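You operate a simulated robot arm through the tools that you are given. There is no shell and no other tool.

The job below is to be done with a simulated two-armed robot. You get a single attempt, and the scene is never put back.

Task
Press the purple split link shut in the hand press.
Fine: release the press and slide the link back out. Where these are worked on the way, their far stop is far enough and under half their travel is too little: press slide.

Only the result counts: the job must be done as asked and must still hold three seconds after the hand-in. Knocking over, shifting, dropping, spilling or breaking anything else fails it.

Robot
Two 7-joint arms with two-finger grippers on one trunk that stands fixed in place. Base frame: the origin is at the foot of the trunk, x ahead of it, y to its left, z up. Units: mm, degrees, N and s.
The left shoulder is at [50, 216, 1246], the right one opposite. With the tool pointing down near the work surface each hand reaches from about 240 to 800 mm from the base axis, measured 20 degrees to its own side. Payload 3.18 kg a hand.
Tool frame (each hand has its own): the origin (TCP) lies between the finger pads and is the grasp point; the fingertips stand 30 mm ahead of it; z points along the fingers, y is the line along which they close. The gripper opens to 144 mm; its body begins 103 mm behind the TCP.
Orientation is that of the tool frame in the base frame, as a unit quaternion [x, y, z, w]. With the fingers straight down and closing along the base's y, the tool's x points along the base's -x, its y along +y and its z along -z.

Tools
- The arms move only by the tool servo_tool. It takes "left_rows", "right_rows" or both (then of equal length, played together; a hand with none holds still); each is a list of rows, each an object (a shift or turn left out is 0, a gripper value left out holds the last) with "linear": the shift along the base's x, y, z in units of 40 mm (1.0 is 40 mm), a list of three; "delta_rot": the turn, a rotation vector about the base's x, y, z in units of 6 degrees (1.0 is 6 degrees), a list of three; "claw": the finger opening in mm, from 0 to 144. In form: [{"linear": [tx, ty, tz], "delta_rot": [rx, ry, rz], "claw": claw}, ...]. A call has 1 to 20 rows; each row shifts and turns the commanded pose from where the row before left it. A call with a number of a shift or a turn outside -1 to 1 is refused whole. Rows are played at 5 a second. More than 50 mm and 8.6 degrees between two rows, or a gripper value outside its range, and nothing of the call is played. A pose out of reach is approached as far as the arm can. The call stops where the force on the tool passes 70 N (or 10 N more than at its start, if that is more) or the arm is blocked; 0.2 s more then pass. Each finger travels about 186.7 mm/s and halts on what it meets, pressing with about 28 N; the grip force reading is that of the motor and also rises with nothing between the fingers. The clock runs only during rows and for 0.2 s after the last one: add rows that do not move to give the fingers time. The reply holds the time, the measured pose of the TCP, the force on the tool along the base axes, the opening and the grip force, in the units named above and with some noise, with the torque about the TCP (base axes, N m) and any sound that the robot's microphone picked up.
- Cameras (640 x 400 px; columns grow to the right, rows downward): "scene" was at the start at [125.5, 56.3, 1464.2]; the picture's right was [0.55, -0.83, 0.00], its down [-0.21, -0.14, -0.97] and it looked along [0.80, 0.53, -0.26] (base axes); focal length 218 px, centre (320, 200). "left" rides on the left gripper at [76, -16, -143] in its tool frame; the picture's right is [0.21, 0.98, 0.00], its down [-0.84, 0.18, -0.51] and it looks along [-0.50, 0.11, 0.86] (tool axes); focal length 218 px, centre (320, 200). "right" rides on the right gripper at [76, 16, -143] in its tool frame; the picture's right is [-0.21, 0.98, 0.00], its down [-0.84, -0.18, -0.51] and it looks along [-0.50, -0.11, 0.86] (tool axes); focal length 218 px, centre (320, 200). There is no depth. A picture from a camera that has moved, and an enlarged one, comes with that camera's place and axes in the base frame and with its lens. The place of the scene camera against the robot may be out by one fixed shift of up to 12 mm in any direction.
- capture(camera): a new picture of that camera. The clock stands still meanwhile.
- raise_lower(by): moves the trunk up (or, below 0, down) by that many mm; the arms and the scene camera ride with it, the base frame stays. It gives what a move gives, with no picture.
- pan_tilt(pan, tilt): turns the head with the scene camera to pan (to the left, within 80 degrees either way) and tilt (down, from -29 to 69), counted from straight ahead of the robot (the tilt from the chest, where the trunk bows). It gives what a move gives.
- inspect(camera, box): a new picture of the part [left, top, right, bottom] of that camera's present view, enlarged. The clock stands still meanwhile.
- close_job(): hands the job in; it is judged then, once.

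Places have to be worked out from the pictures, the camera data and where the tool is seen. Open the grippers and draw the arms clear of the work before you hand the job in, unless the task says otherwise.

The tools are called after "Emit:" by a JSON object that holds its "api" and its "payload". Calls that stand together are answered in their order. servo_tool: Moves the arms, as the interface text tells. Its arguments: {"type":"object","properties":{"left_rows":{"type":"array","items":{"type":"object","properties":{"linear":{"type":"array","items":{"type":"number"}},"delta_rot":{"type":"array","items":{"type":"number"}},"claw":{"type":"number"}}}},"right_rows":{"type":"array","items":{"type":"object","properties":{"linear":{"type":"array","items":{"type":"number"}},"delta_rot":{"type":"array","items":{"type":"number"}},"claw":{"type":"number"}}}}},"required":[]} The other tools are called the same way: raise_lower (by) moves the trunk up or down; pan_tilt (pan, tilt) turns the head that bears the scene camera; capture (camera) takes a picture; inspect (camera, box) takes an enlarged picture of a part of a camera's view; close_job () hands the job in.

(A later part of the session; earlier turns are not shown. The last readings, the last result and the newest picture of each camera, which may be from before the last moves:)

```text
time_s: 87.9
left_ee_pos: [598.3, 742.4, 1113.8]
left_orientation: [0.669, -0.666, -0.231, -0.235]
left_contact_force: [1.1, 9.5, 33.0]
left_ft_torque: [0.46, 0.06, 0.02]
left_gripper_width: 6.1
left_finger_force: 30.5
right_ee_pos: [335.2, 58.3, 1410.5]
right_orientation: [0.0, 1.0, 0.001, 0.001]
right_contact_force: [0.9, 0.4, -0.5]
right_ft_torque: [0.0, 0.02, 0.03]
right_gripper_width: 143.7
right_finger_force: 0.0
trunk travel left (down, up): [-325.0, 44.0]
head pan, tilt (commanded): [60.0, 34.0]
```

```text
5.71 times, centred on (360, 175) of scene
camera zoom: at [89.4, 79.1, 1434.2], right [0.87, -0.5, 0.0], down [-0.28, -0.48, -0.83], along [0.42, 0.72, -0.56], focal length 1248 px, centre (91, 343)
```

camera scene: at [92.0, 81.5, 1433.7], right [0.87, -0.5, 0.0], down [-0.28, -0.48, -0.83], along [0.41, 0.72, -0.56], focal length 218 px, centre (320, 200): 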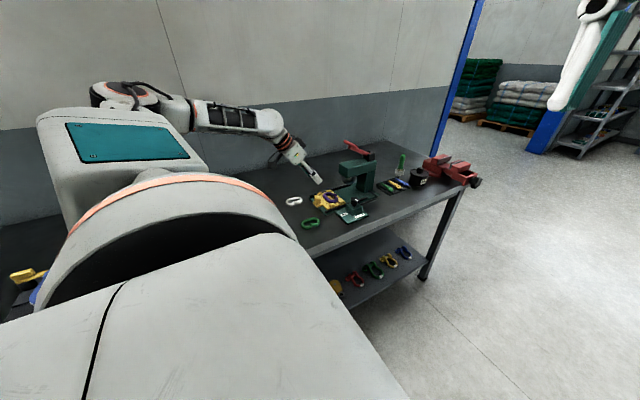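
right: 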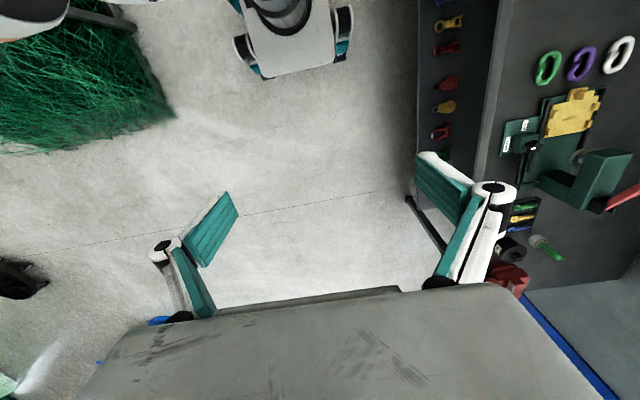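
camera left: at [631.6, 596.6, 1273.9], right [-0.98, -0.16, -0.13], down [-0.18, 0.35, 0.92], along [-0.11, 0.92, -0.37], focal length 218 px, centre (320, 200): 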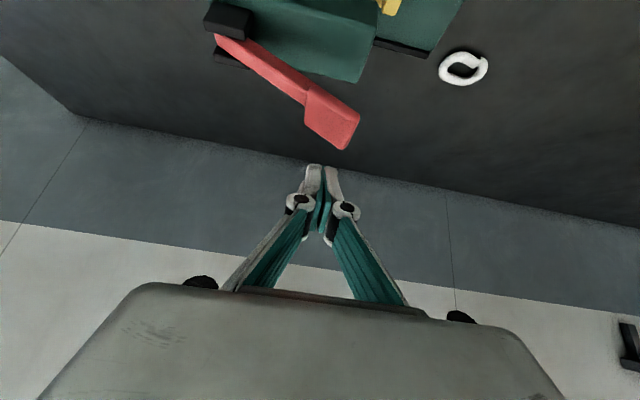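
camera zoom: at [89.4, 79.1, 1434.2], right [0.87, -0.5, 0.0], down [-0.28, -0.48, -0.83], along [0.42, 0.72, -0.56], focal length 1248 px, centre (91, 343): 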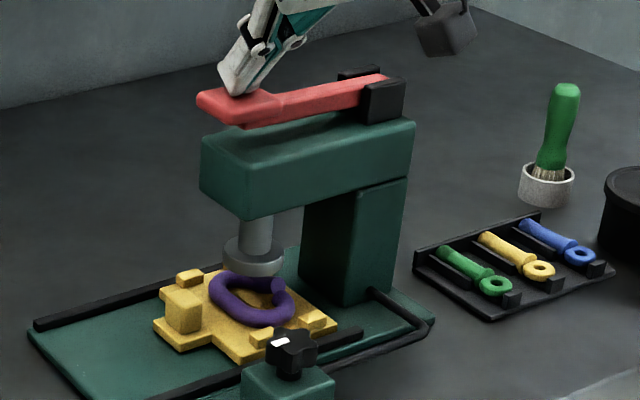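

Force rose to 33 N — either the lever's bottom stop or the ram met the link. I'll zoom in on the ram to tell which.

Emit:
{"api": "inspect", "payload": {"camera": "scene", "box": [340, 168, 376, 204]}}

Emit:
{"api": "inspect", "payload": {"camera": "scene", "box": [345, 140, 385, 175]}}

Emit:
{"api": "capture", "payload": {"camera": "left"}}

```text
11.11 times, centred on (358, 186) of scene
camera zoom: at [89.4, 79.1, 1434.2], right [0.87, -0.5, 0.0], down [-0.28, -0.48, -0.83], along [0.42, 0.72, -0.56], focal length 2426 px, centre (-102, 356)
```

zoom: 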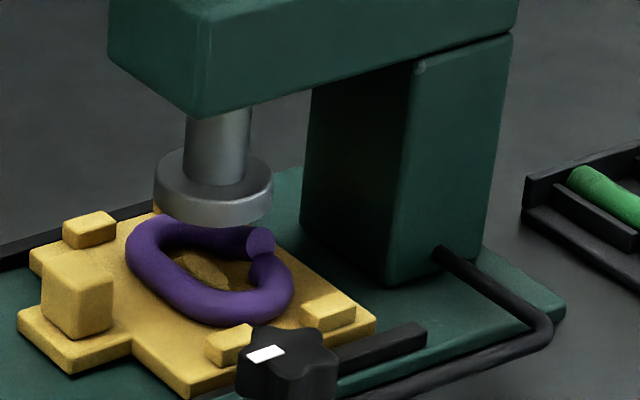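

```text
11.43 times, centred on (365, 158) of scene
camera zoom: at [89.4, 79.1, 1434.2], right [0.87, -0.5, 0.0], down [-0.28, -0.48, -0.83], along [0.42, 0.72, -0.56], focal length 2496 px, centre (-194, 686)
```

zoom: 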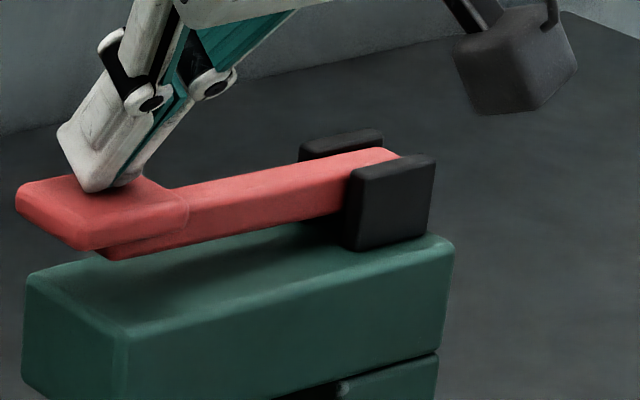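

```text
taken
camera left: at [613.9, 596.0, 1177.9], right [-0.98, -0.16, -0.14], down [-0.19, 0.34, 0.92], along [-0.1, 0.92, -0.37], focal length 218 px, centre (320, 200)
```

left: 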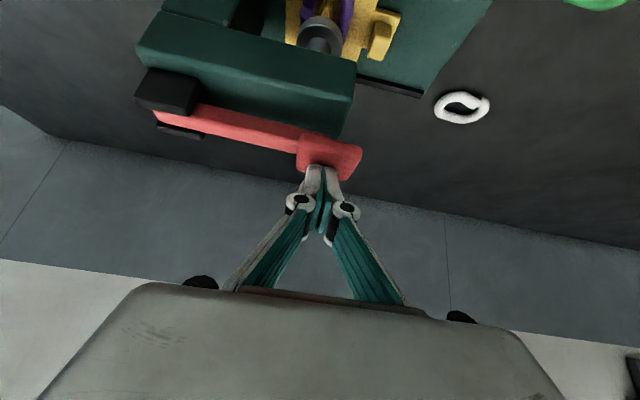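

The ram appears to have just reached the raised cut end (ram bottom ≈930, lever about horizontal and not touching the head). I'll press a bit harder to see whether it yields.

Emit:
{"api": "servo_tool", "payload": {"left_rows": [{"linear": [0, 0, -0.06]}, {"linear": [0, 0, -0.04]}, {"linear": [0, 0, 0]}, {"linear": [0, 0, 0]}]}}

Emit:
{"api": "inspect", "payload": {"camera": "scene", "box": [340, 168, 376, 204]}}

Emit:
{"api": "inspect", "payload": {"camera": "scene", "box": [345, 140, 385, 175]}}

```text
time_s: 88.9
left_ee_pos: [597.8, 742.9, 1113.3]
left_orientation: [0.668, -0.666, -0.23, -0.238]
left_contact_force: [0.1, 6.2, 46.8]
left_ft_torque: [0.5, 0.15, -0.11]
left_gripper_width: 5.9
left_finger_force: 30.1
right_ee_pos: [333.6, 56.5, 1410.1]
right_orientation: [0.001, 1.0, 0.003, 0.002]
right_contact_force: [-0.4, 0.0, -0.5]
right_ft_torque: [-0.03, -0.01, 0.0]
right_gripper_width: 143.8
right_finger_force: 0.1
trunk travel left (down, up): [-325.0, 44.0]
head pan, tilt (commanded): [60.0, 34.0]
```

```text
11.11 times, centred on (358, 186) of scene
camera zoom: at [88.2, 77.4, 1434.3], right [0.87, -0.5, 0.0], down [-0.28, -0.48, -0.83], along [0.42, 0.72, -0.56], focal length 2426 px, centre (-102, 356)
```

zoom: 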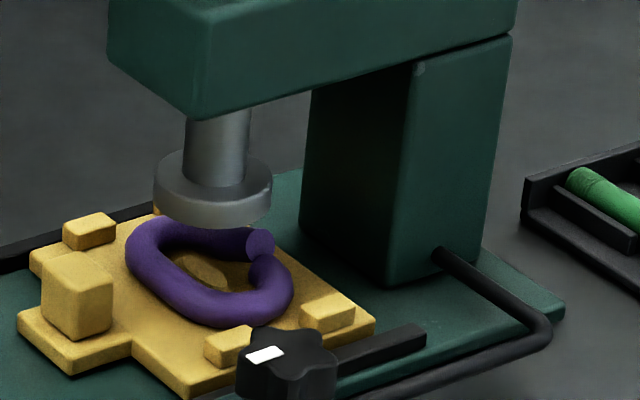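

```text
11.43 times, centred on (365, 158) of scene
camera zoom: at [88.2, 77.4, 1434.3], right [0.87, -0.5, 0.0], down [-0.28, -0.48, -0.83], along [0.42, 0.72, -0.56], focal length 2496 px, centre (-194, 686)
```

zoom: 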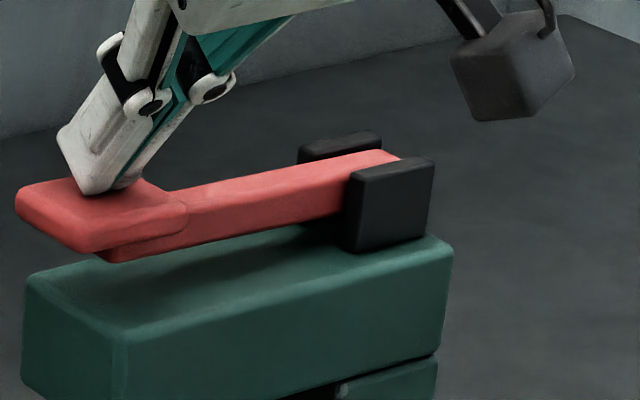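

It doesn't move at 47 N, so that looks like the lever's bottom stop. I'll lift off and see whether the lever returns while the ram holds.

Emit:
{"api": "servo_tool", "payload": {"left_rows": [{"linear": [0, 0, 0.1]}, {"linear": [0, 0, 0.15]}, {"linear": [0, 0, 0.4]}, {"linear": [0, 0, 0.5]}, {"linear": [0, 0, 0]}, {"linear": [0, 0, 0]}]}}

Emit:
{"api": "inspect", "payload": {"camera": "scene", "box": [335, 130, 385, 210]}}

Emit:
{"api": "inspect", "payload": {"camera": "scene", "box": [340, 168, 376, 204]}}

```text
time_s: 90.3
left_ee_pos: [598.2, 744.2, 1150.3]
left_orientation: [-0.669, 0.669, 0.23, 0.23]
left_contact_force: [1.2, -0.4, 1.8]
left_ft_torque: [0.0, 0.0, -0.02]
left_gripper_width: 0.2
left_finger_force: 30.6
right_ee_pos: [336.8, 61.1, 1408.9]
right_orientation: [0.001, 1.0, 0.001, 0.0]
right_contact_force: [-0.6, -0.2, 0.7]
right_ft_torque: [0.01, -0.04, 0.02]
right_gripper_width: 144.1
right_finger_force: 0.0
trunk travel left (down, up): [-325.0, 44.0]
head pan, tilt (commanded): [60.0, 34.0]
```

```text
5.00 times, centred on (360, 170) of scene
camera zoom: at [92.0, 80.9, 1433.7], right [0.87, -0.5, 0.0], down [-0.28, -0.48, -0.83], along [0.41, 0.72, -0.56], focal length 1092 px, centre (120, 350)
```

zoom: 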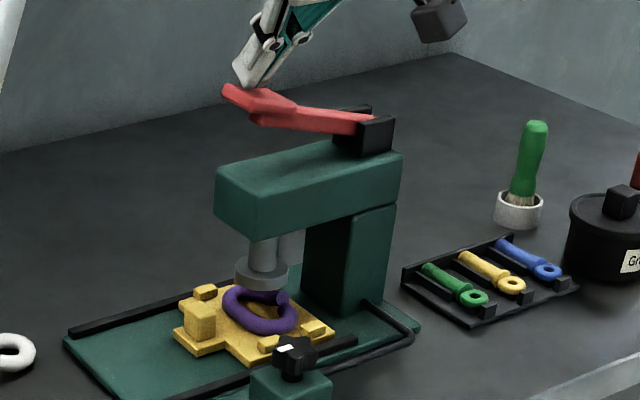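

```text
11.11 times, centred on (358, 186) of scene
camera zoom: at [92.0, 80.9, 1433.7], right [0.87, -0.5, 0.0], down [-0.28, -0.48, -0.83], along [0.41, 0.72, -0.56], focal length 2426 px, centre (-102, 356)
```

zoom: 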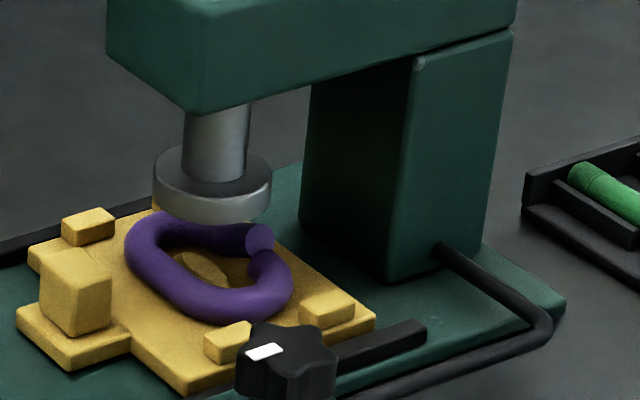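

That is how a pump works: the lever springs back up while the ram stays down. I'll let the lever return fully and make a second stroke.

Emit:
{"api": "servo_tool", "payload": {"left_rows": [{"linear": [0.12, 0, 0.25]}, {"linear": [0.12, 0, 0.25]}, {"linear": [0.11, 0, 0.2]}, {"linear": [0, 0, 0]}, {"linear": [-0.05, 0, -0.12]}, {"linear": [-0.05, 0, -0.12]}, {"linear": [-0.05, 0, -0.12]}, {"linear": [-0.05, 0, -0.12]}, {"linear": [-0.04, 0, -0.12]}, {"linear": [-0.04, 0, -0.12]}, {"linear": [-0.03, 0, -0.12]}, {"linear": [-0.02, 0, -0.12]}, {"linear": [-0.02, 0, -0.12]}, {"linear": [0, 0, 0]}]}}

Emit:
{"api": "inspect", "payload": {"camera": "scene", "box": [340, 140, 380, 205]}}

Emit:
{"api": "inspect", "payload": {"camera": "scene", "box": [340, 168, 376, 204]}}

```text
time_s: 93.3
left_ee_pos: [597.8, 743.7, 1134.5]
left_orientation: [-0.668, 0.669, 0.23, 0.231]
left_contact_force: [-2.5, 0.1, 4.4]
left_ft_torque: [0.03, 0.06, -0.01]
left_gripper_width: 0.0
left_finger_force: 30.6
right_ee_pos: [337.2, 59.7, 1409.4]
right_orientation: [0.001, 1.0, 0.001, 0.0]
right_contact_force: [0.3, 0.0, 0.6]
right_ft_torque: [-0.02, 0.0, -0.02]
right_gripper_width: 144.0
right_finger_force: 0.0
trunk travel left (down, up): [-325.0, 44.0]
head pan, tilt (commanded): [60.0, 34.0]
```

```text
6.15 times, centred on (360, 172) of scene
camera zoom: at [91.5, 80.9, 1433.8], right [0.87, -0.5, 0.0], down [-0.28, -0.48, -0.83], along [0.41, 0.72, -0.56], focal length 1344 px, centre (74, 369)
```

zoom: 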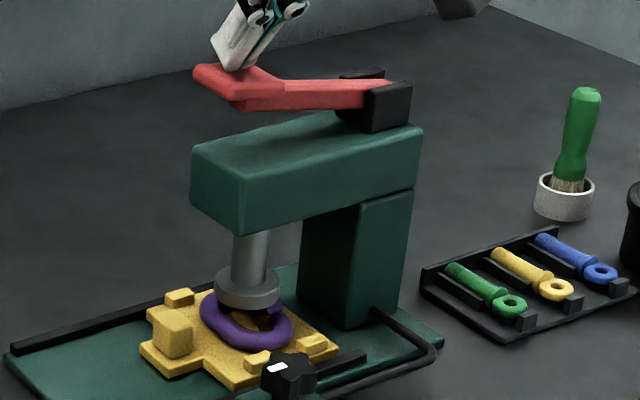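

```text
11.11 times, centred on (358, 186) of scene
camera zoom: at [91.5, 80.9, 1433.8], right [0.87, -0.5, 0.0], down [-0.28, -0.48, -0.83], along [0.41, 0.72, -0.56], focal length 2426 px, centre (-102, 356)
```

zoom: 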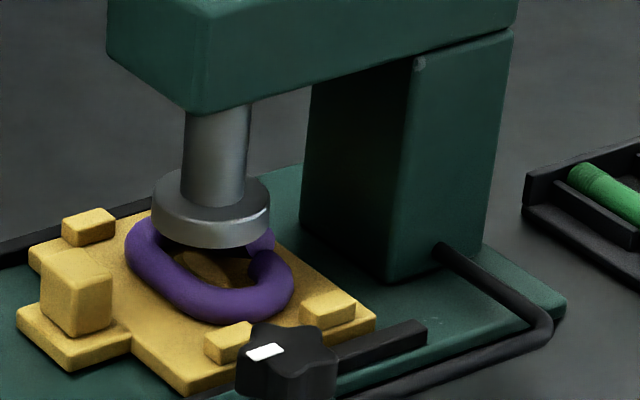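

Second stroke is driving the ram further down (only ~4 N so far). Continuing the stroke.

Emit:
{"api": "servo_tool", "payload": {"left_rows": [{"linear": [-0.01, 0, -0.12]}, {"linear": [0, 0, -0.12]}, {"linear": [0, 0, -0.12]}, {"linear": [0, 0, -0.12]}, {"linear": [0, 0, -0.05]}, {"linear": [0, 0, 0]}]}}

Emit:
{"api": "inspect", "payload": {"camera": "scene", "box": [340, 140, 380, 205]}}

Emit:
{"api": "inspect", "payload": {"camera": "scene", "box": [340, 168, 376, 204]}}

```text
time_s: 94.7
left_ee_pos: [598.0, 743.1, 1113.9]
left_orientation: [-0.668, 0.669, 0.23, 0.231]
left_contact_force: [-3.0, 0.5, 6.8]
left_ft_torque: [0.03, 0.09, -0.02]
left_gripper_width: 0.0
left_finger_force: 30.8
right_ee_pos: [337.7, 61.2, 1409.3]
right_orientation: [0.001, 1.0, 0.001, 0.0]
right_contact_force: [-0.7, -0.2, -0.7]
right_ft_torque: [-0.02, 0.0, 0.01]
right_gripper_width: 143.8
right_finger_force: 0.1
trunk travel left (down, up): [-325.0, 44.0]
head pan, tilt (commanded): [60.0, 34.0]
```

```text
6.15 times, centred on (360, 172) of scene
camera zoom: at [91.2, 80.6, 1433.8], right [0.87, -0.5, 0.0], down [-0.28, -0.48, -0.83], along [0.42, 0.72, -0.56], focal length 1344 px, centre (74, 369)
```

zoom: 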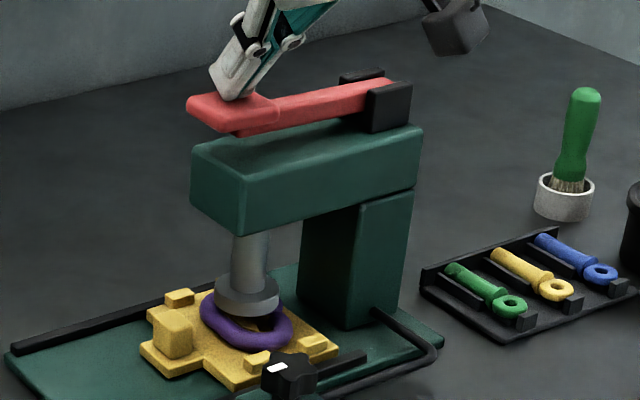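

```text
11.11 times, centred on (358, 186) of scene
camera zoom: at [91.2, 80.6, 1433.8], right [0.87, -0.5, 0.0], down [-0.28, -0.48, -0.83], along [0.42, 0.72, -0.56], focal length 2426 px, centre (-102, 356)
```

zoom: 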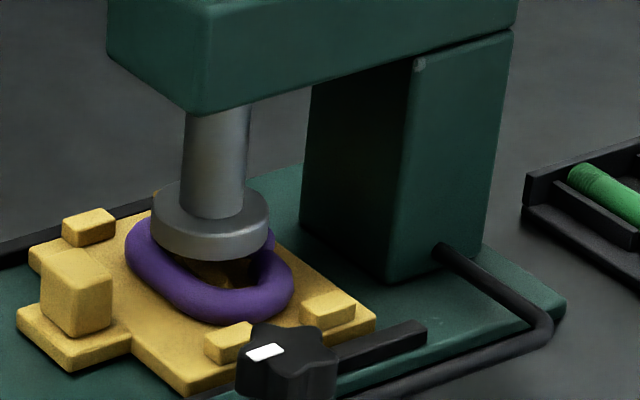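

The ram is now on the link. I'll finish this stroke, let the lever rise and make a third.

Emit:
{"api": "servo_tool", "payload": {"left_rows": [{"linear": [0, 0, -0.08]}, {"linear": [0, 0, 0]}]}}

Emit:
{"api": "servo_tool", "payload": {"left_rows": [{"linear": [0, 0, 0.25]}, {"linear": [0.05, 0, 0.4]}, {"linear": [0.1, 0, 0.4]}, {"linear": [0.12, 0, 0.4]}, {"linear": [0.08, 0, 0.2]}, {"linear": [0, 0, 0]}, {"linear": [0, 0, 0]}]}}

Emit:
{"api": "inspect", "payload": {"camera": "scene", "box": [335, 130, 385, 210]}}

Emit:
{"api": "inspect", "payload": {"camera": "scene", "box": [340, 168, 376, 204]}}

```text
time_s: 95.3
left_ee_pos: [597.1, 743.5, 1113.7]
left_orientation: [0.668, -0.668, -0.23, -0.233]
left_contact_force: [0.3, 4.9, 21.0]
left_ft_torque: [0.27, 0.06, 0.01]
left_gripper_width: 6.1
left_finger_force: 30.6
right_ee_pos: [335.5, 58.5, 1410.3]
right_orientation: [0.001, 1.0, 0.002, 0.001]
right_contact_force: [-0.4, 0.2, 0.5]
right_ft_torque: [0.01, -0.01, 0.02]
right_gripper_width: 143.9
right_finger_force: 0.1
trunk travel left (down, up): [-325.0, 44.0]
head pan, tilt (commanded): [60.0, 34.0]
```

```text
time_s: 96.9
left_ee_pos: [611.9, 743.7, 1176.1]
left_orientation: [0.669, -0.668, -0.23, -0.23]
left_contact_force: [0.0, -0.6, 1.4]
left_ft_torque: [-0.04, -0.01, -0.03]
left_gripper_width: 0.0
left_finger_force: 30.8
right_ee_pos: [337.9, 60.9, 1409.6]
right_orientation: [0.002, 1.0, 0.001, 0.0]
right_contact_force: [0.4, 0.9, -0.8]
right_ft_torque: [-0.04, 0.06, -0.01]
right_gripper_width: 144.1
right_finger_force: 0.0
trunk travel left (down, up): [-325.0, 44.0]
head pan, tilt (commanded): [60.0, 34.0]
```

```text
5.00 times, centred on (360, 170) of scene
camera zoom: at [92.1, 81.3, 1433.7], right [0.87, -0.5, 0.0], down [-0.28, -0.48, -0.83], along [0.41, 0.72, -0.56], focal length 1092 px, centre (120, 350)
```

zoom: 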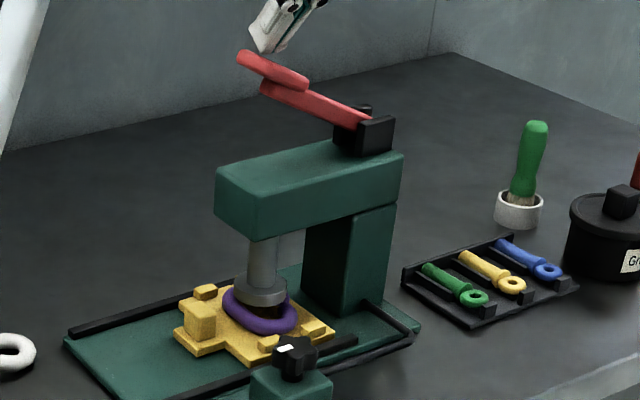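

```text
11.11 times, centred on (358, 186) of scene
camera zoom: at [92.1, 81.3, 1433.7], right [0.87, -0.5, 0.0], down [-0.28, -0.48, -0.83], along [0.41, 0.72, -0.56], focal length 2426 px, centre (-102, 356)
```

zoom: 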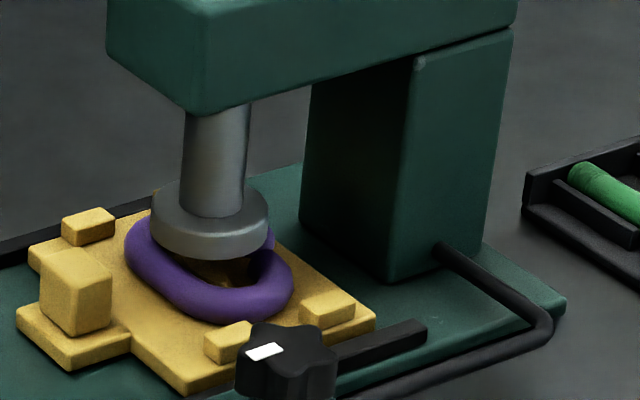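

Ram holds while the lever is back up. Third stroke now.

Emit:
{"api": "servo_tool", "payload": {"left_rows": [{"linear": [-0.05, 0, -0.12]}, {"linear": [-0.05, 0, -0.12]}, {"linear": [-0.05, 0, -0.12]}, {"linear": [-0.05, 0, -0.12]}, {"linear": [-0.04, 0, -0.12]}, {"linear": [-0.04, 0, -0.12]}, {"linear": [-0.03, 0, -0.12]}, {"linear": [-0.02, 0, -0.12]}, {"linear": [-0.02, 0, -0.12]}, {"linear": [-0.01, 0, -0.12]}, {"linear": [0, 0, -0.12]}, {"linear": [0, 0, -0.12]}, {"linear": [0, 0, -0.1]}, {"linear": [0, 0, 0]}]}}

Emit:
{"api": "inspect", "payload": {"camera": "scene", "box": [335, 130, 385, 210]}}

Emit:
{"api": "inspect", "payload": {"camera": "scene", "box": [340, 168, 376, 204]}}

```text
time_s: 99.9
left_ee_pos: [597.4, 742.7, 1115.1]
left_orientation: [0.669, -0.668, -0.231, -0.232]
left_contact_force: [-2.7, 0.6, 5.3]
left_ft_torque: [0.09, 0.1, -0.01]
left_gripper_width: 0.4
left_finger_force: 30.8
right_ee_pos: [336.4, 60.6, 1409.8]
right_orientation: [0.001, 1.0, 0.001, 0.0]
right_contact_force: [-0.4, 0.8, -0.3]
right_ft_torque: [0.01, -0.02, 0.01]
right_gripper_width: 143.8
right_finger_force: 0.0
trunk travel left (down, up): [-325.0, 44.0]
head pan, tilt (commanded): [60.0, 34.0]
```

```text
5.00 times, centred on (360, 170) of scene
camera zoom: at [91.2, 80.8, 1433.8], right [0.87, -0.5, 0.0], down [-0.28, -0.48, -0.83], along [0.42, 0.72, -0.56], focal length 1092 px, centre (120, 350)
```

zoom: 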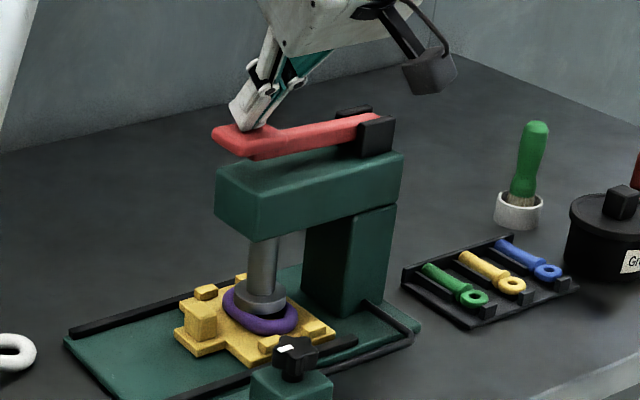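

```text
11.11 times, centred on (358, 186) of scene
camera zoom: at [91.2, 80.8, 1433.8], right [0.87, -0.5, 0.0], down [-0.28, -0.48, -0.83], along [0.42, 0.72, -0.56], focal length 2426 px, centre (-102, 356)
```

zoom: 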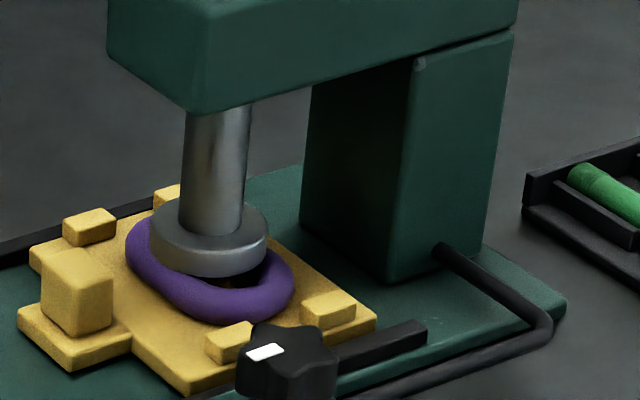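

The ram is lower still and the lever remains easy. I'll make another stroke and look for it to go solid.

Emit:
{"api": "servo_tool", "payload": {"left_rows": [{"linear": [0, 0, -0.05]}, {"linear": [0, 0, 0.3]}, {"linear": [0.05, 0, 0.4]}, {"linear": [0.1, 0, 0.4]}, {"linear": [0.12, 0, 0.37]}, {"linear": [0.04, 0, 0.15]}, {"linear": [0, 0, 0]}, {"linear": [-0.05, 0, -0.12]}, {"linear": [-0.05, 0, -0.12]}, {"linear": [-0.05, 0, -0.12]}, {"linear": [-0.05, 0, -0.12]}, {"linear": [-0.04, 0, -0.12]}, {"linear": [-0.03, 0, -0.12]}, {"linear": [0, 0, 0]}]}}

Emit:
{"api": "inspect", "payload": {"camera": "scene", "box": [335, 130, 385, 210]}}

Emit:
{"api": "inspect", "payload": {"camera": "scene", "box": [340, 168, 376, 204]}}

```text
time_s: 102.9
left_ee_pos: [598.9, 743.1, 1148.9]
left_orientation: [0.669, -0.668, -0.23, -0.231]
left_contact_force: [-1.4, 0.1, 2.9]
left_ft_torque: [0.02, 0.05, 0.02]
left_gripper_width: 0.0
left_finger_force: 31.2
right_ee_pos: [337.0, 60.7, 1410.5]
right_orientation: [0.001, 1.0, 0.001, 0.001]
right_contact_force: [0.2, 0.7, -0.4]
right_ft_torque: [0.0, 0.02, -0.01]
right_gripper_width: 143.9
right_finger_force: 0.0
trunk travel left (down, up): [-325.0, 44.0]
head pan, tilt (commanded): [60.0, 34.0]
```

```text
5.00 times, centred on (360, 170) of scene
camera zoom: at [91.6, 80.9, 1433.7], right [0.87, -0.5, 0.0], down [-0.28, -0.48, -0.83], along [0.41, 0.72, -0.56], focal length 1092 px, centre (120, 350)
```

zoom: 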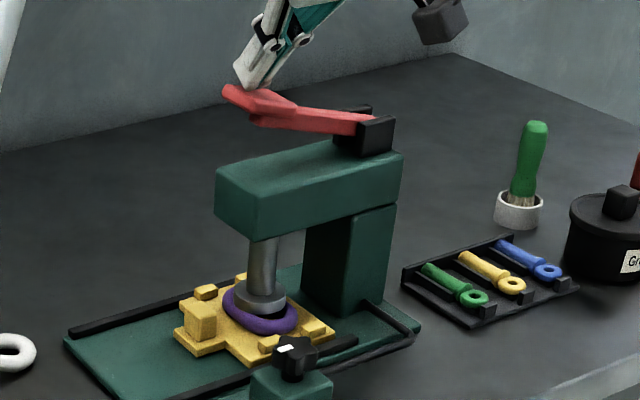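

```text
11.11 times, centred on (358, 186) of scene
camera zoom: at [91.6, 80.9, 1433.7], right [0.87, -0.5, 0.0], down [-0.28, -0.48, -0.83], along [0.41, 0.72, -0.56], focal length 2426 px, centre (-102, 356)
```

zoom: 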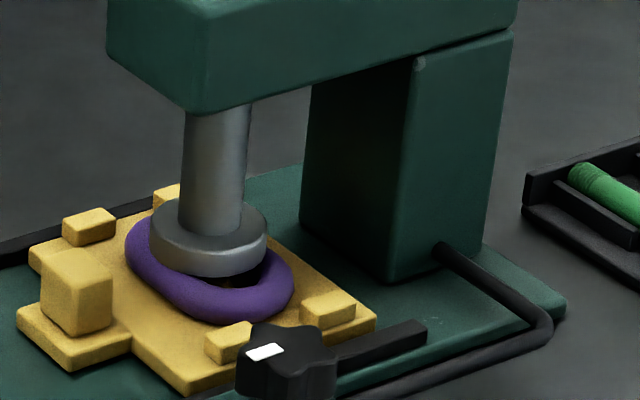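

So far in this stroke the ram hasn't moved. Continuing it to the bottom.

Emit:
{"api": "servo_tool", "payload": {"left_rows": [{"linear": [-0.02, 0, -0.12]}, {"linear": [-0.02, 0, -0.12]}, {"linear": [-0.01, 0, -0.12]}, {"linear": [0, 0, -0.12]}, {"linear": [0, 0, -0.12]}, {"linear": [0, 0, -0.12]}, {"linear": [0, 0, -0.12]}, {"linear": [0, 0, -0.08]}, {"linear": [0, 0, 0]}]}}

Emit:
{"api": "inspect", "payload": {"camera": "scene", "box": [335, 130, 385, 210]}}

Emit:
{"api": "inspect", "payload": {"camera": "scene", "box": [340, 168, 376, 204]}}

```text
time_s: 104.9
left_ee_pos: [596.4, 743.1, 1113.8]
left_orientation: [0.669, -0.668, -0.23, -0.232]
left_contact_force: [-1.3, 3.5, 12.6]
left_ft_torque: [0.17, 0.1, -0.01]
left_gripper_width: 6.1
left_finger_force: 30.5
right_ee_pos: [336.3, 59.4, 1409.7]
right_orientation: [0.001, 1.0, 0.002, 0.0]
right_contact_force: [0.9, 0.0, -0.2]
right_ft_torque: [-0.01, -0.02, 0.04]
right_gripper_width: 144.0
right_finger_force: 0.1
trunk travel left (down, up): [-325.0, 44.0]
head pan, tilt (commanded): [60.0, 34.0]
```

```text
5.00 times, centred on (360, 170) of scene
camera zoom: at [90.6, 80.2, 1433.9], right [0.87, -0.5, 0.0], down [-0.28, -0.48, -0.83], along [0.42, 0.72, -0.56], focal length 1092 px, centre (120, 350)
```

zoom: 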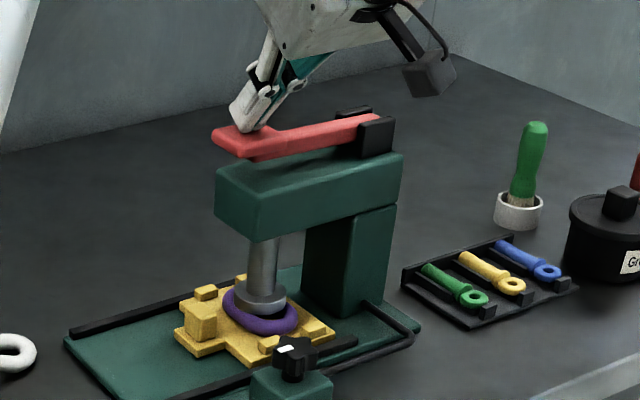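

```text
11.11 times, centred on (358, 186) of scene
camera zoom: at [90.6, 80.2, 1433.9], right [0.87, -0.5, 0.0], down [-0.28, -0.48, -0.83], along [0.42, 0.72, -0.56], focal length 2426 px, centre (-102, 356)
```

zoom: 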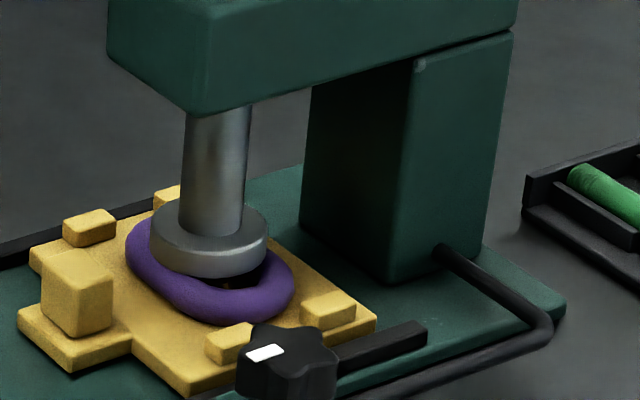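

Fourth stroke gave no further ram travel: the link is fully pressed. I'll lift off the lever and head back to the valve to release the press.

Emit:
{"api": "servo_tool", "payload": {"left_rows": [{"linear": [0, 0, 0.15]}, {"linear": [0.02, 0, 0.4]}, {"linear": [0.05, 0, 0.6]}, {"linear": [0, 0, 0.8]}, {"linear": [0, -0.3, 0.5]}, {"linear": [-0.1, -0.5, 0], "delta_rot": [-0.905, 0, 0]}, {"linear": [-0.1, -0.5, 0], "delta_rot": [-0.905, 0, 0]}, {"linear": [-0.1, -0.5, 0], "delta_rot": [-0.905, 0, 0]}, {"linear": [-0.1, -0.4, 0], "delta_rot": [-0.905, 0, 0]}, {"linear": [-0.1, -0.4, -0.2], "delta_rot": [-0.905, 0, 0]}, {"linear": [0, 0, -0.4], "delta_rot": [-0.905, 0, 0]}, {"linear": [0, 0, -0.4], "delta_rot": [-0.905, 0, 0]}, {"linear": [0, 0, 0]}]}}

Emit:
{"api": "inspect", "payload": {"camera": "scene", "box": [310, 120, 400, 215]}}

```text
time_s: 107.7
left_ee_pos: [579.8, 639.3, 1170.3]
left_orientation: [-0.707, 0.707, 0.0, 0.001]
left_contact_force: [-1.1, -0.1, 0.7]
left_ft_torque: [0.0, -0.02, 0.0]
left_gripper_width: 0.1
left_finger_force: 30.6
right_ee_pos: [337.8, 60.4, 1409.3]
right_orientation: [0.001, 1.0, 0.002, 0.0]
right_contact_force: [-0.1, 0.4, -0.2]
right_ft_torque: [0.04, -0.01, -0.03]
right_gripper_width: 144.1
right_finger_force: 0.0
trunk travel left (down, up): [-325.0, 44.0]
head pan, tilt (commanded): [60.0, 34.0]
```

```text
4.21 times, centred on (355, 168) of scene
camera zoom: at [91.8, 80.4, 1433.8], right [0.87, -0.5, 0.0], down [-0.28, -0.48, -0.83], along [0.41, 0.72, -0.56], focal length 920 px, centre (173, 337)
```

zoom: 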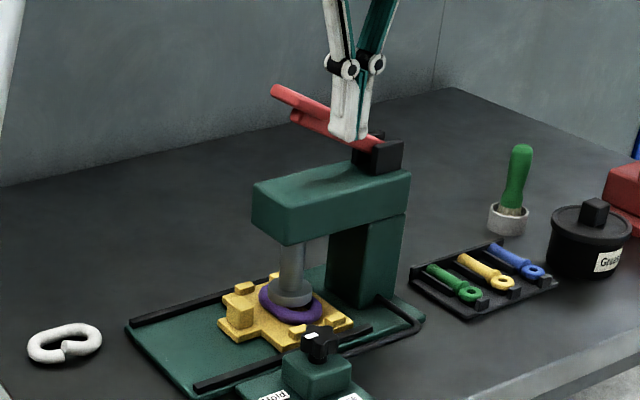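

The lever is back up and the ram holds on the link. Now I'll yaw back by −88°, open to 60 mm, and come over the knob.

Emit:
{"api": "servo_tool", "payload": {"left_rows": [{"linear": [0, 0, -0.1], "delta_rot": [0, 0, -0.978], "claw": 30}, {"linear": [0, 0, -0.2], "delta_rot": [0, 0, -0.978], "claw": 60}, {"linear": [0, 0, -0.3], "delta_rot": [0, 0, -0.978]}, {"linear": [0, 0, -0.4], "delta_rot": [0, 0, -0.978]}, {"linear": [0, 0, -0.4], "delta_rot": [0, 0, -0.978]}, {"linear": [-0.1, -0.03, -0.4], "delta_rot": [0, 0, -0.978]}, {"linear": [-0.1, -0.03, -0.4], "delta_rot": [0, 0, -0.978]}, {"linear": [0, 0, -0.4], "delta_rot": [0, 0, -0.978]}, {"linear": [0, 0, -0.2], "delta_rot": [0, 0, -0.978]}, {"delta_rot": [0, 0, -0.978]}, {"delta_rot": [0, 0, -0.978]}, {"delta_rot": [0, 0, -0.978]}, {"delta_rot": [0, 0, -0.978]}, {"delta_rot": [0, 0, -0.978]}, {"delta_rot": [0, 0, -0.978]}, {"linear": [0, 0, 0]}, {"linear": [0, 0, 0]}]}}

Emit:
{"api": "inspect", "payload": {"camera": "left", "box": [270, 90, 380, 200]}}

```text
time_s: 111.3
left_ee_pos: [571.4, 638.2, 1057.3]
left_orientation: [-0.017, 1.0, 0.0, 0.001]
left_contact_force: [-0.2, -0.2, -0.4]
left_ft_torque: [-0.01, -0.01, -0.01]
left_gripper_width: 60.2
left_finger_force: 0.1
right_ee_pos: [336.8, 61.4, 1408.8]
right_orientation: [0.001, 1.0, 0.001, 0.0]
right_contact_force: [0.0, -0.2, -0.2]
right_ft_torque: [-0.02, -0.01, -0.05]
right_gripper_width: 144.3
right_finger_force: 0.0
trunk travel left (down, up): [-325.0, 44.0]
head pan, tilt (commanded): [60.0, 34.0]
```

```text
3.64 times, centred on (325, 145) of left
camera zoom: at [496.3, 619.6, 1200.2], right [-0.24, 0.97, 0.0], down [0.84, 0.21, 0.51], along [0.49, 0.12, -0.86], focal length 794 px, centre (302, 400)
```

zoom: 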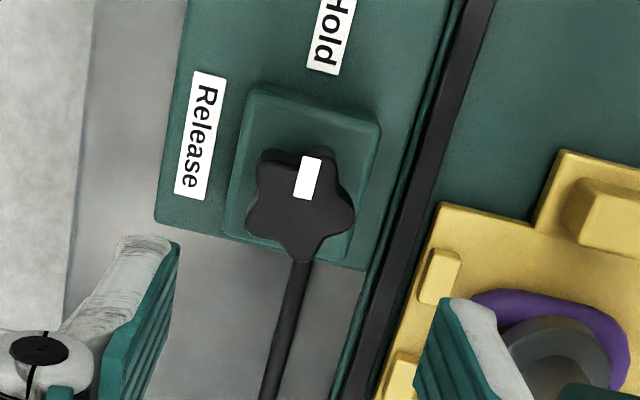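

Knob centre here reads ≈(571, 637.5), still on Hold. I'll descend onto it and close.

Emit:
{"api": "servo_tool", "payload": {"left_rows": [{"linear": [-0.015, -0.02, -0.6]}, {"linear": [0, 0, -0.8]}, {"linear": [0, 0, -0.6]}, {"linear": [0, 0, -0.35]}, {"linear": [0, 0, -0.17]}, {"linear": [0, 0, 0]}, {"claw": 50}, {"claw": 45}, {"claw": 41}, {"claw": 38}, {"claw": 36}, {"claw": 34}, {"claw": 31}, {"claw": 28}, {"linear": [0, 0, 0]}]}}

Emit:
{"api": "inspect", "payload": {"camera": "left", "box": [240, 90, 400, 210]}}

```text
time_s: 114.5
left_ee_pos: [572.0, 636.7, 956.5]
left_orientation: [-0.018, 1.0, 0.0, 0.0]
left_contact_force: [0.0, -5.2, -2.5]
left_ft_torque: [-0.22, -0.1, 0.02]
left_gripper_width: 33.9
left_finger_force: 44.5
right_ee_pos: [338.4, 60.9, 1409.9]
right_orientation: [0.0, 1.0, 0.001, 0.0]
right_contact_force: [0.1, 0.1, 0.0]
right_ft_torque: [0.02, 0.0, -0.01]
right_gripper_width: 143.9
right_finger_force: 0.1
trunk travel left (down, up): [-325.0, 44.0]
head pan, tilt (commanded): [60.0, 34.0]
```

```text
3.33 times, centred on (320, 150) of left
camera zoom: at [496.0, 618.5, 1099.1], right [-0.24, 0.97, 0.0], down [0.84, 0.21, 0.51], along [0.49, 0.12, -0.86], focal length 728 px, centre (320, 367)
```

zoom: 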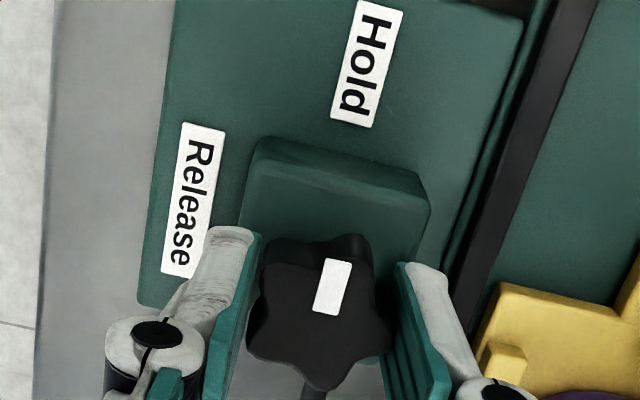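

Gripped well with little side load. Turning counter-clockwise (+z) 90° back to Release, easing −0.5 mm in y.

Emit:
{"api": "servo_tool", "payload": {"left_rows": [{"linear": [0, -0.012, 0], "delta_rot": [0, 0, 1]}, {"linear": [-0.002, 0, 0], "delta_rot": [0, 0, 1]}, {"linear": [-0.002, 0, 0], "delta_rot": [0, 0, 1]}, {"linear": [-0.002, 0, 0], "delta_rot": [0, 0, 1]}, {"linear": [-0.002, 0, 0], "delta_rot": [0, 0, 1]}, {"linear": [-0.002, 0, 0], "delta_rot": [0, 0, 1]}, {"linear": [-0.002, 0, 0], "delta_rot": [0, 0, 1]}, {"linear": [-0.002, 0, 0], "delta_rot": [0, 0, 1]}, {"linear": [-0.002, 0, 0], "delta_rot": [0, 0, 1]}, {"linear": [-0.002, 0, 0], "delta_rot": [0, 0, 1]}, {"linear": [-0.002, 0, 0], "delta_rot": [0, 0, 1]}, {"linear": [-0.002, 0, 0], "delta_rot": [0, 0, 1]}, {"linear": [-0.002, 0, 0], "delta_rot": [0, 0, 1]}, {"linear": [-0.002, 0, 0], "delta_rot": [0, 0, 1]}, {"linear": [0, 0, 0], "delta_rot": [0, 0, 1]}, {"linear": [0, 0, 0]}]}}

Emit:
{"api": "inspect", "payload": {"camera": "left", "box": [240, 90, 400, 210]}}

Emit:
{"api": "inspect", "payload": {"camera": "scene", "box": [330, 160, 385, 215]}}

```text
time_s: 117.9
left_ee_pos: [569.6, 636.0, 956.2]
left_orientation: [0.72, -0.694, 0.001, 0.0]
left_contact_force: [4.7, 11.2, 2.9]
left_ft_torque: [0.37, -0.16, -0.2]
left_gripper_width: 34.0
left_finger_force: 44.8
right_ee_pos: [337.1, 62.6, 1409.6]
right_orientation: [0.001, 1.0, 0.001, -0.001]
right_contact_force: [-0.3, -0.7, 0.3]
right_ft_torque: [-0.01, 0.01, 0.03]
right_gripper_width: 143.7
right_finger_force: 0.0
trunk travel left (down, up): [-325.0, 44.0]
head pan, tilt (commanded): [60.0, 34.0]
```

```text
3.33 times, centred on (320, 150) of left
camera zoom: at [589.7, 562.4, 1099.0], right [-0.97, -0.24, 0.0], down [-0.21, 0.84, 0.51], along [-0.12, 0.49, -0.86], focal length 728 px, centre (320, 367)
```

zoom: 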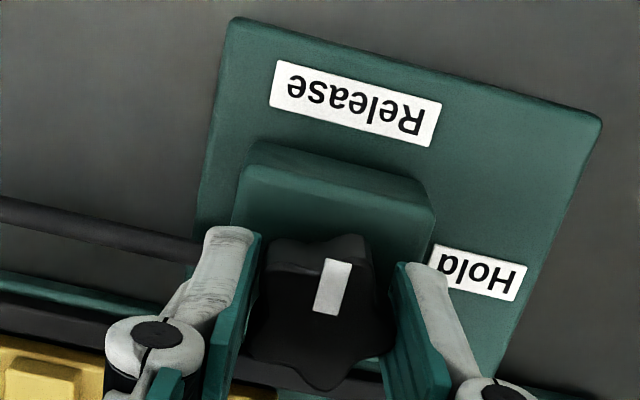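

```text
7.27 times, centred on (358, 188) of scene
camera zoom: at [92.3, 82.3, 1433.6], right [0.87, -0.5, 0.0], down [-0.28, -0.48, -0.83], along [0.41, 0.72, -0.56], focal length 1588 px, centre (47, 291)
```

zoom: 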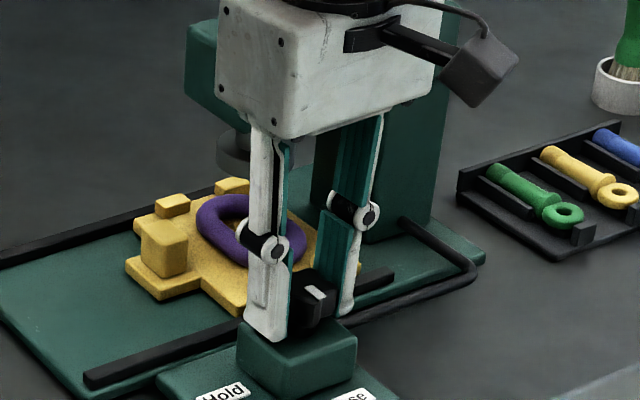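

The valve is on Release and the ram has retracted. I'll relax, open, rise and inspect the link.

Emit:
{"api": "servo_tool", "payload": {"left_rows": [{"linear": [0, 0.02, 0], "delta_rot": [0, 0, -0.2]}, {"linear": [0, 0, 0], "claw": 37}, {"claw": 42}, {"claw": 50}, {"claw": 60}, {"linear": [0, 0, 0.3]}, {"linear": [0, 0, 0.7]}, {"linear": [0, 0, 0.9]}, {"linear": [0, 0, 0.6]}, {"linear": [0, 0, 0]}]}}

Emit:
{"api": "inspect", "payload": {"camera": "left", "box": [230, 90, 390, 230]}}

Emit:
{"api": "inspect", "payload": {"camera": "scene", "box": [335, 175, 375, 210]}}

```text
time_s: 120.1
left_ee_pos: [570.0, 638.3, 1057.5]
left_orientation: [0.712, -0.702, 0.001, 0.0]
left_contact_force: [0.6, -0.5, -0.5]
left_ft_torque: [0.01, 0.0, -0.02]
left_gripper_width: 59.8
left_finger_force: 0.1
right_ee_pos: [337.9, 61.1, 1409.7]
right_orientation: [0.001, 1.0, 0.0, 0.0]
right_contact_force: [0.7, -0.1, -0.6]
right_ft_torque: [-0.01, 0.02, 0.01]
right_gripper_width: 144.0
right_finger_force: 0.0
trunk travel left (down, up): [-325.0, 44.0]
head pan, tilt (commanded): [60.0, 34.0]
```

```text
2.86 times, centred on (310, 160) of left
camera zoom: at [587.8, 562.6, 1199.7], right [-0.97, -0.22, 0.0], down [-0.19, 0.84, 0.51], along [-0.11, 0.49, -0.86], focal length 624 px, centre (349, 314)
```

zoom: 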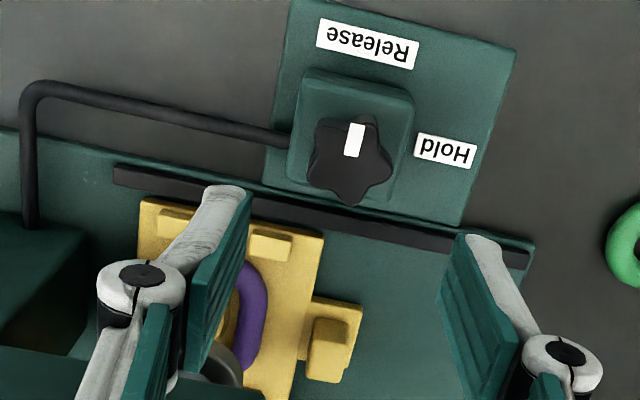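

```text
11.43 times, centred on (355, 192) of scene
camera zoom: at [92.2, 81.5, 1433.6], right [0.87, -0.5, 0.0], down [-0.28, -0.48, -0.83], along [0.41, 0.72, -0.56], focal length 2496 px, centre (-80, 286)
```

zoom: 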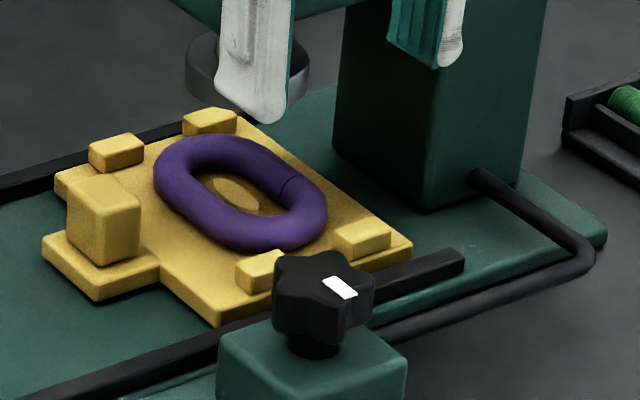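

The link is closed to a fine seam, the ram is up and the valve is at Release. Now I'll bring the hand back behind the slide (yaw 0, lean 35°) to pull it out.

Emit:
{"api": "servo_tool", "payload": {"left_rows": [{"linear": [-0.7, 0.1, 0.3], "delta_rot": [0, 0, -0.946]}, {"linear": [-0.8, 0.2, 0.3], "delta_rot": [0, 0, -0.946]}, {"linear": [-0.7, 0.3, 0], "delta_rot": [0, 0, -0.946]}, {"linear": [-0.4, 0.4, 0], "delta_rot": [0, 0, -0.946]}, {"linear": [0, 0.4, 0], "delta_rot": [0, 0, -0.946]}, {"linear": [0, 0.4, 0], "delta_rot": [0, 0, -0.946]}, {"linear": [0, 0.4, 0], "delta_rot": [0, 0, -0.946]}, {"linear": [0, 0.3, 0], "delta_rot": [0, 0, -0.946]}, {"linear": [0, 0.28, 0], "delta_rot": [0, 0, -0.946]}, {"delta_rot": [0, 0, -0.946]}, {"delta_rot": [0, 0, -0.946]}, {"delta_rot": [0, 0, -0.946]}, {"delta_rot": [0, 0, -0.946]}, {"delta_rot": [0, 0, -0.946]}, {"delta_rot": [0, 0, -0.946]}, {"delta_rot": [0, 0, -0.943]}, {"linear": [0, 0, 0]}]}}

Emit:
{"api": "servo_tool", "payload": {"left_rows": [{"delta_rot": [0, -0.972, 0]}, {"delta_rot": [0, -0.972, 0]}, {"delta_rot": [0, -0.972, 0]}, {"delta_rot": [0, -0.972, 0]}, {"delta_rot": [0, -0.972, 0]}, {"delta_rot": [0, -0.972, 0]}, {"linear": [0, 0, 0]}, {"linear": [0, 0, 0]}]}}

Emit:
{"api": "capture", "payload": {"camera": "left"}}

Emit:
{"api": "inspect", "payload": {"camera": "left", "box": [230, 80, 410, 240]}}

```text
time_s: 123.7
left_ee_pos: [465.3, 747.1, 1080.4]
left_orientation: [0.002, 1.0, 0.0, 0.0]
left_contact_force: [-0.4, 0.7, 0.4]
left_ft_torque: [-0.02, -0.02, -0.01]
left_gripper_width: 60.1
left_finger_force: 0.0
right_ee_pos: [336.7, 61.5, 1410.5]
right_orientation: [0.0, 1.0, 0.001, 0.0]
right_contact_force: [-0.4, 0.3, 0.2]
right_ft_torque: [0.01, 0.02, 0.0]
right_gripper_width: 143.9
right_finger_force: 0.1
trunk travel left (down, up): [-325.0, 44.0]
head pan, tilt (commanded): [60.0, 34.0]
```

```text
time_s: 125.5
left_ee_pos: [464.7, 748.2, 1080.8]
left_orientation: [0.001, 0.954, 0.0, 0.3]
left_contact_force: [-0.2, -0.3, -0.1]
left_ft_torque: [-0.01, 0.02, -0.03]
left_gripper_width: 60.3
left_finger_force: 0.0
right_ee_pos: [336.3, 61.7, 1409.3]
right_orientation: [0.001, 1.0, 0.001, 0.0]
right_contact_force: [0.2, -0.4, -0.8]
right_ft_torque: [0.0, 0.03, 0.0]
right_gripper_width: 144.1
right_finger_force: 0.1
trunk travel left (down, up): [-325.0, 44.0]
head pan, tilt (commanded): [60.0, 34.0]
```

```text
taken
camera left: at [321.3, 733.0, 1153.7], right [-0.17, 0.98, -0.12], down [0.4, 0.18, 0.9], along [0.9, 0.1, -0.42], focal length 218 px, centre (320, 200)
```

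left: 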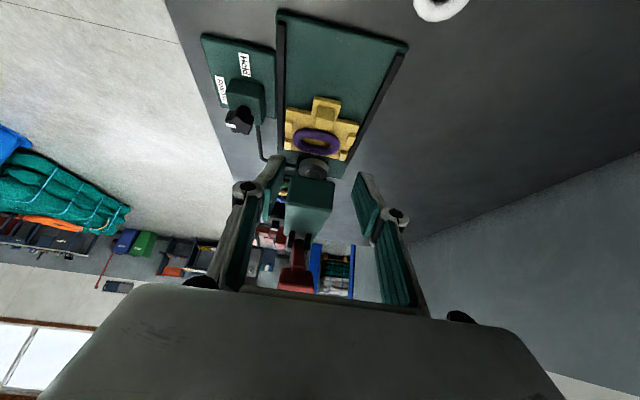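

```text
2.50 times, centred on (320, 160) of left
camera zoom: at [321.3, 733.0, 1153.7], right [-0.17, 0.98, -0.12], down [0.4, 0.18, 0.9], along [0.9, 0.1, -0.42], focal length 546 px, centre (320, 300)
```

zoom: 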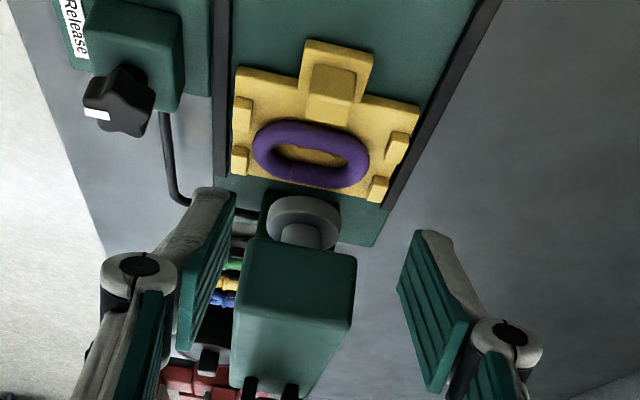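

The handle is now about 99 mm further in (centre ≈(561, 750)). I'll approach it along the tool axis as before.

Emit:
{"api": "servo_tool", "payload": {"left_rows": [{"linear": [0.3, 0.02, -0.6]}, {"linear": [0.4, 0.02, -0.8]}, {"linear": [0.4, 0, -0.8]}, {"linear": [0.08, 0, -0.17]}, {"linear": [0.3, 0, -0.43]}, {"linear": [0.3, 0, -0.43]}, {"linear": [0.25, 0, -0.36]}, {"linear": [0, 0, 0]}, {"linear": [0, 0, 0]}]}}

Emit:
{"api": "inspect", "payload": {"camera": "left", "box": [230, 90, 410, 200]}}

Emit:
{"api": "inspect", "payload": {"camera": "scene", "box": [320, 165, 375, 215]}}

```text
time_s: 127.5
left_ee_pos: [547.5, 749.9, 937.7]
left_orientation: [0.002, 0.954, -0.001, 0.3]
left_contact_force: [0.6, -0.4, 0.5]
left_ft_torque: [0.0, -0.02, -0.03]
left_gripper_width: 60.1
left_finger_force: 0.2
right_ee_pos: [337.6, 60.7, 1410.5]
right_orientation: [0.001, 1.0, 0.001, 0.0]
right_contact_force: [0.8, 0.6, -0.8]
right_ft_torque: [-0.01, -0.01, 0.0]
right_gripper_width: 143.8
right_finger_force: 0.1
trunk travel left (down, up): [-325.0, 44.0]
head pan, tilt (commanded): [60.0, 34.0]
```

```text
3.56 times, centred on (320, 145) of left
camera zoom: at [403.8, 734.9, 1009.8], right [-0.17, 0.98, -0.12], down [0.4, 0.18, 0.9], along [0.9, 0.1, -0.42], focal length 776 px, centre (320, 396)
```

zoom: 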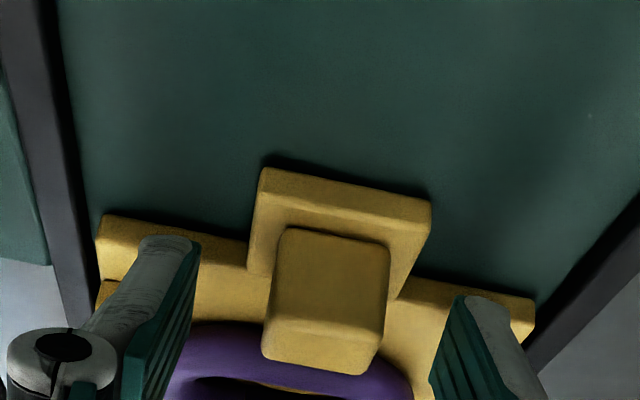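

```text
8.00 times, centred on (348, 190) of scene
camera zoom: at [92.3, 81.5, 1433.7], right [0.87, -0.5, 0.0], down [-0.28, -0.48, -0.83], along [0.41, 0.72, -0.56], focal length 1747 px, centre (100, 280)
```

zoom: 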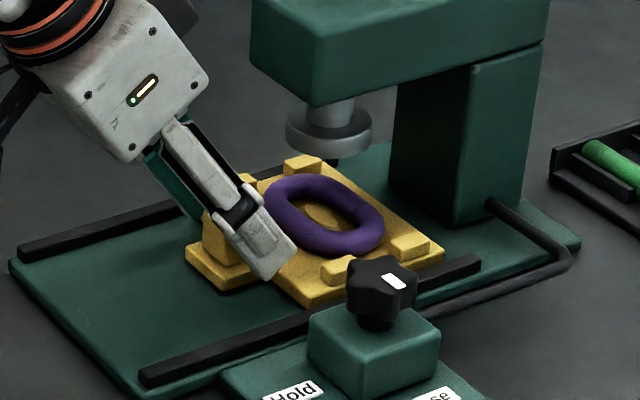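

Well aligned with the handle. Closing slowly.

Emit:
{"api": "servo_tool", "payload": {"left_rows": [{"linear": [0, 0, -0.02], "claw": 50}, {"claw": 42}, {"claw": 36}, {"claw": 32}, {"claw": 29}, {"claw": 27}, {"claw": 25}, {"claw": 23}, {"claw": 20}, {"claw": 18}, {"linear": [0, 0, 0]}]}}

```text
time_s: 129.9
left_ee_pos: [547.7, 750.6, 936.0]
left_orientation: [0.001, 0.954, 0.0, 0.301]
left_contact_force: [1.0, 2.2, 0.4]
left_ft_torque: [0.02, 0.01, 0.08]
left_gripper_width: 25.8
left_finger_force: 45.1
right_ee_pos: [337.0, 61.4, 1409.2]
right_orientation: [0.0, 1.0, 0.001, 0.0]
right_contact_force: [0.6, -0.7, -0.3]
right_ft_torque: [0.0, 0.02, -0.01]
right_gripper_width: 144.1
right_finger_force: 0.1
trunk travel left (down, up): [-325.0, 44.0]
head pan, tilt (commanded): [60.0, 34.0]
```

Gripped cleanly with no side load. Pulling the slide out (−x), first ~48 mm.

Emit:
{"api": "servo_tool", "payload": {"left_rows": [{"linear": [-0.1, 0, 0]}, {"linear": [-0.2, -0.003, 0]}, {"linear": [-0.25, -0.003, 0]}, {"linear": [-0.25, -0.003, 0]}, {"linear": [-0.25, -0.003, 0]}, {"linear": [-0.15, 0, 0]}, {"linear": [0, 0, 0]}]}}

Emit:
{"api": "inspect", "payload": {"camera": "scene", "box": [305, 165, 375, 220]}}

```text
time_s: 131.5
left_ee_pos: [498.8, 751.2, 937.0]
left_orientation: [0.001, 0.954, 0.0, 0.3]
left_contact_force: [0.1, 6.7, 1.7]
left_ft_torque: [0.14, -0.52, 0.14]
left_gripper_width: 25.6
left_finger_force: 45.6
right_ee_pos: [338.0, 61.3, 1408.0]
right_orientation: [0.0, 1.0, 0.001, 0.0]
right_contact_force: [-0.1, 0.8, 0.3]
right_ft_torque: [0.05, 0.01, -0.03]
right_gripper_width: 143.8
right_finger_force: 0.0
trunk travel left (down, up): [-325.0, 44.0]
head pan, tilt (commanded): [60.0, 34.0]
```

```text
7.27 times, centred on (340, 192) of scene
camera zoom: at [91.9, 81.9, 1433.7], right [0.87, -0.5, 0.0], down [-0.28, -0.48, -0.83], along [0.41, 0.72, -0.56], focal length 1588 px, centre (174, 254)
```

zoom: 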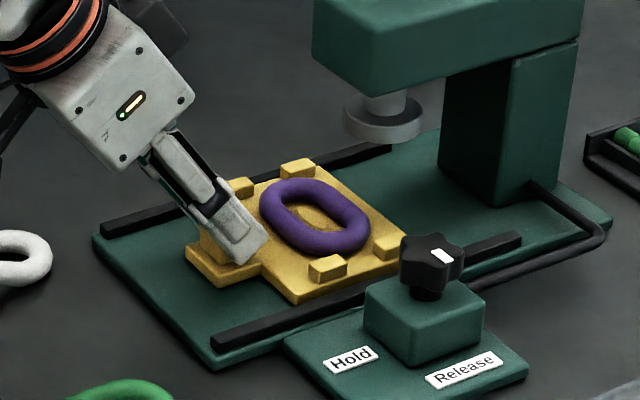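

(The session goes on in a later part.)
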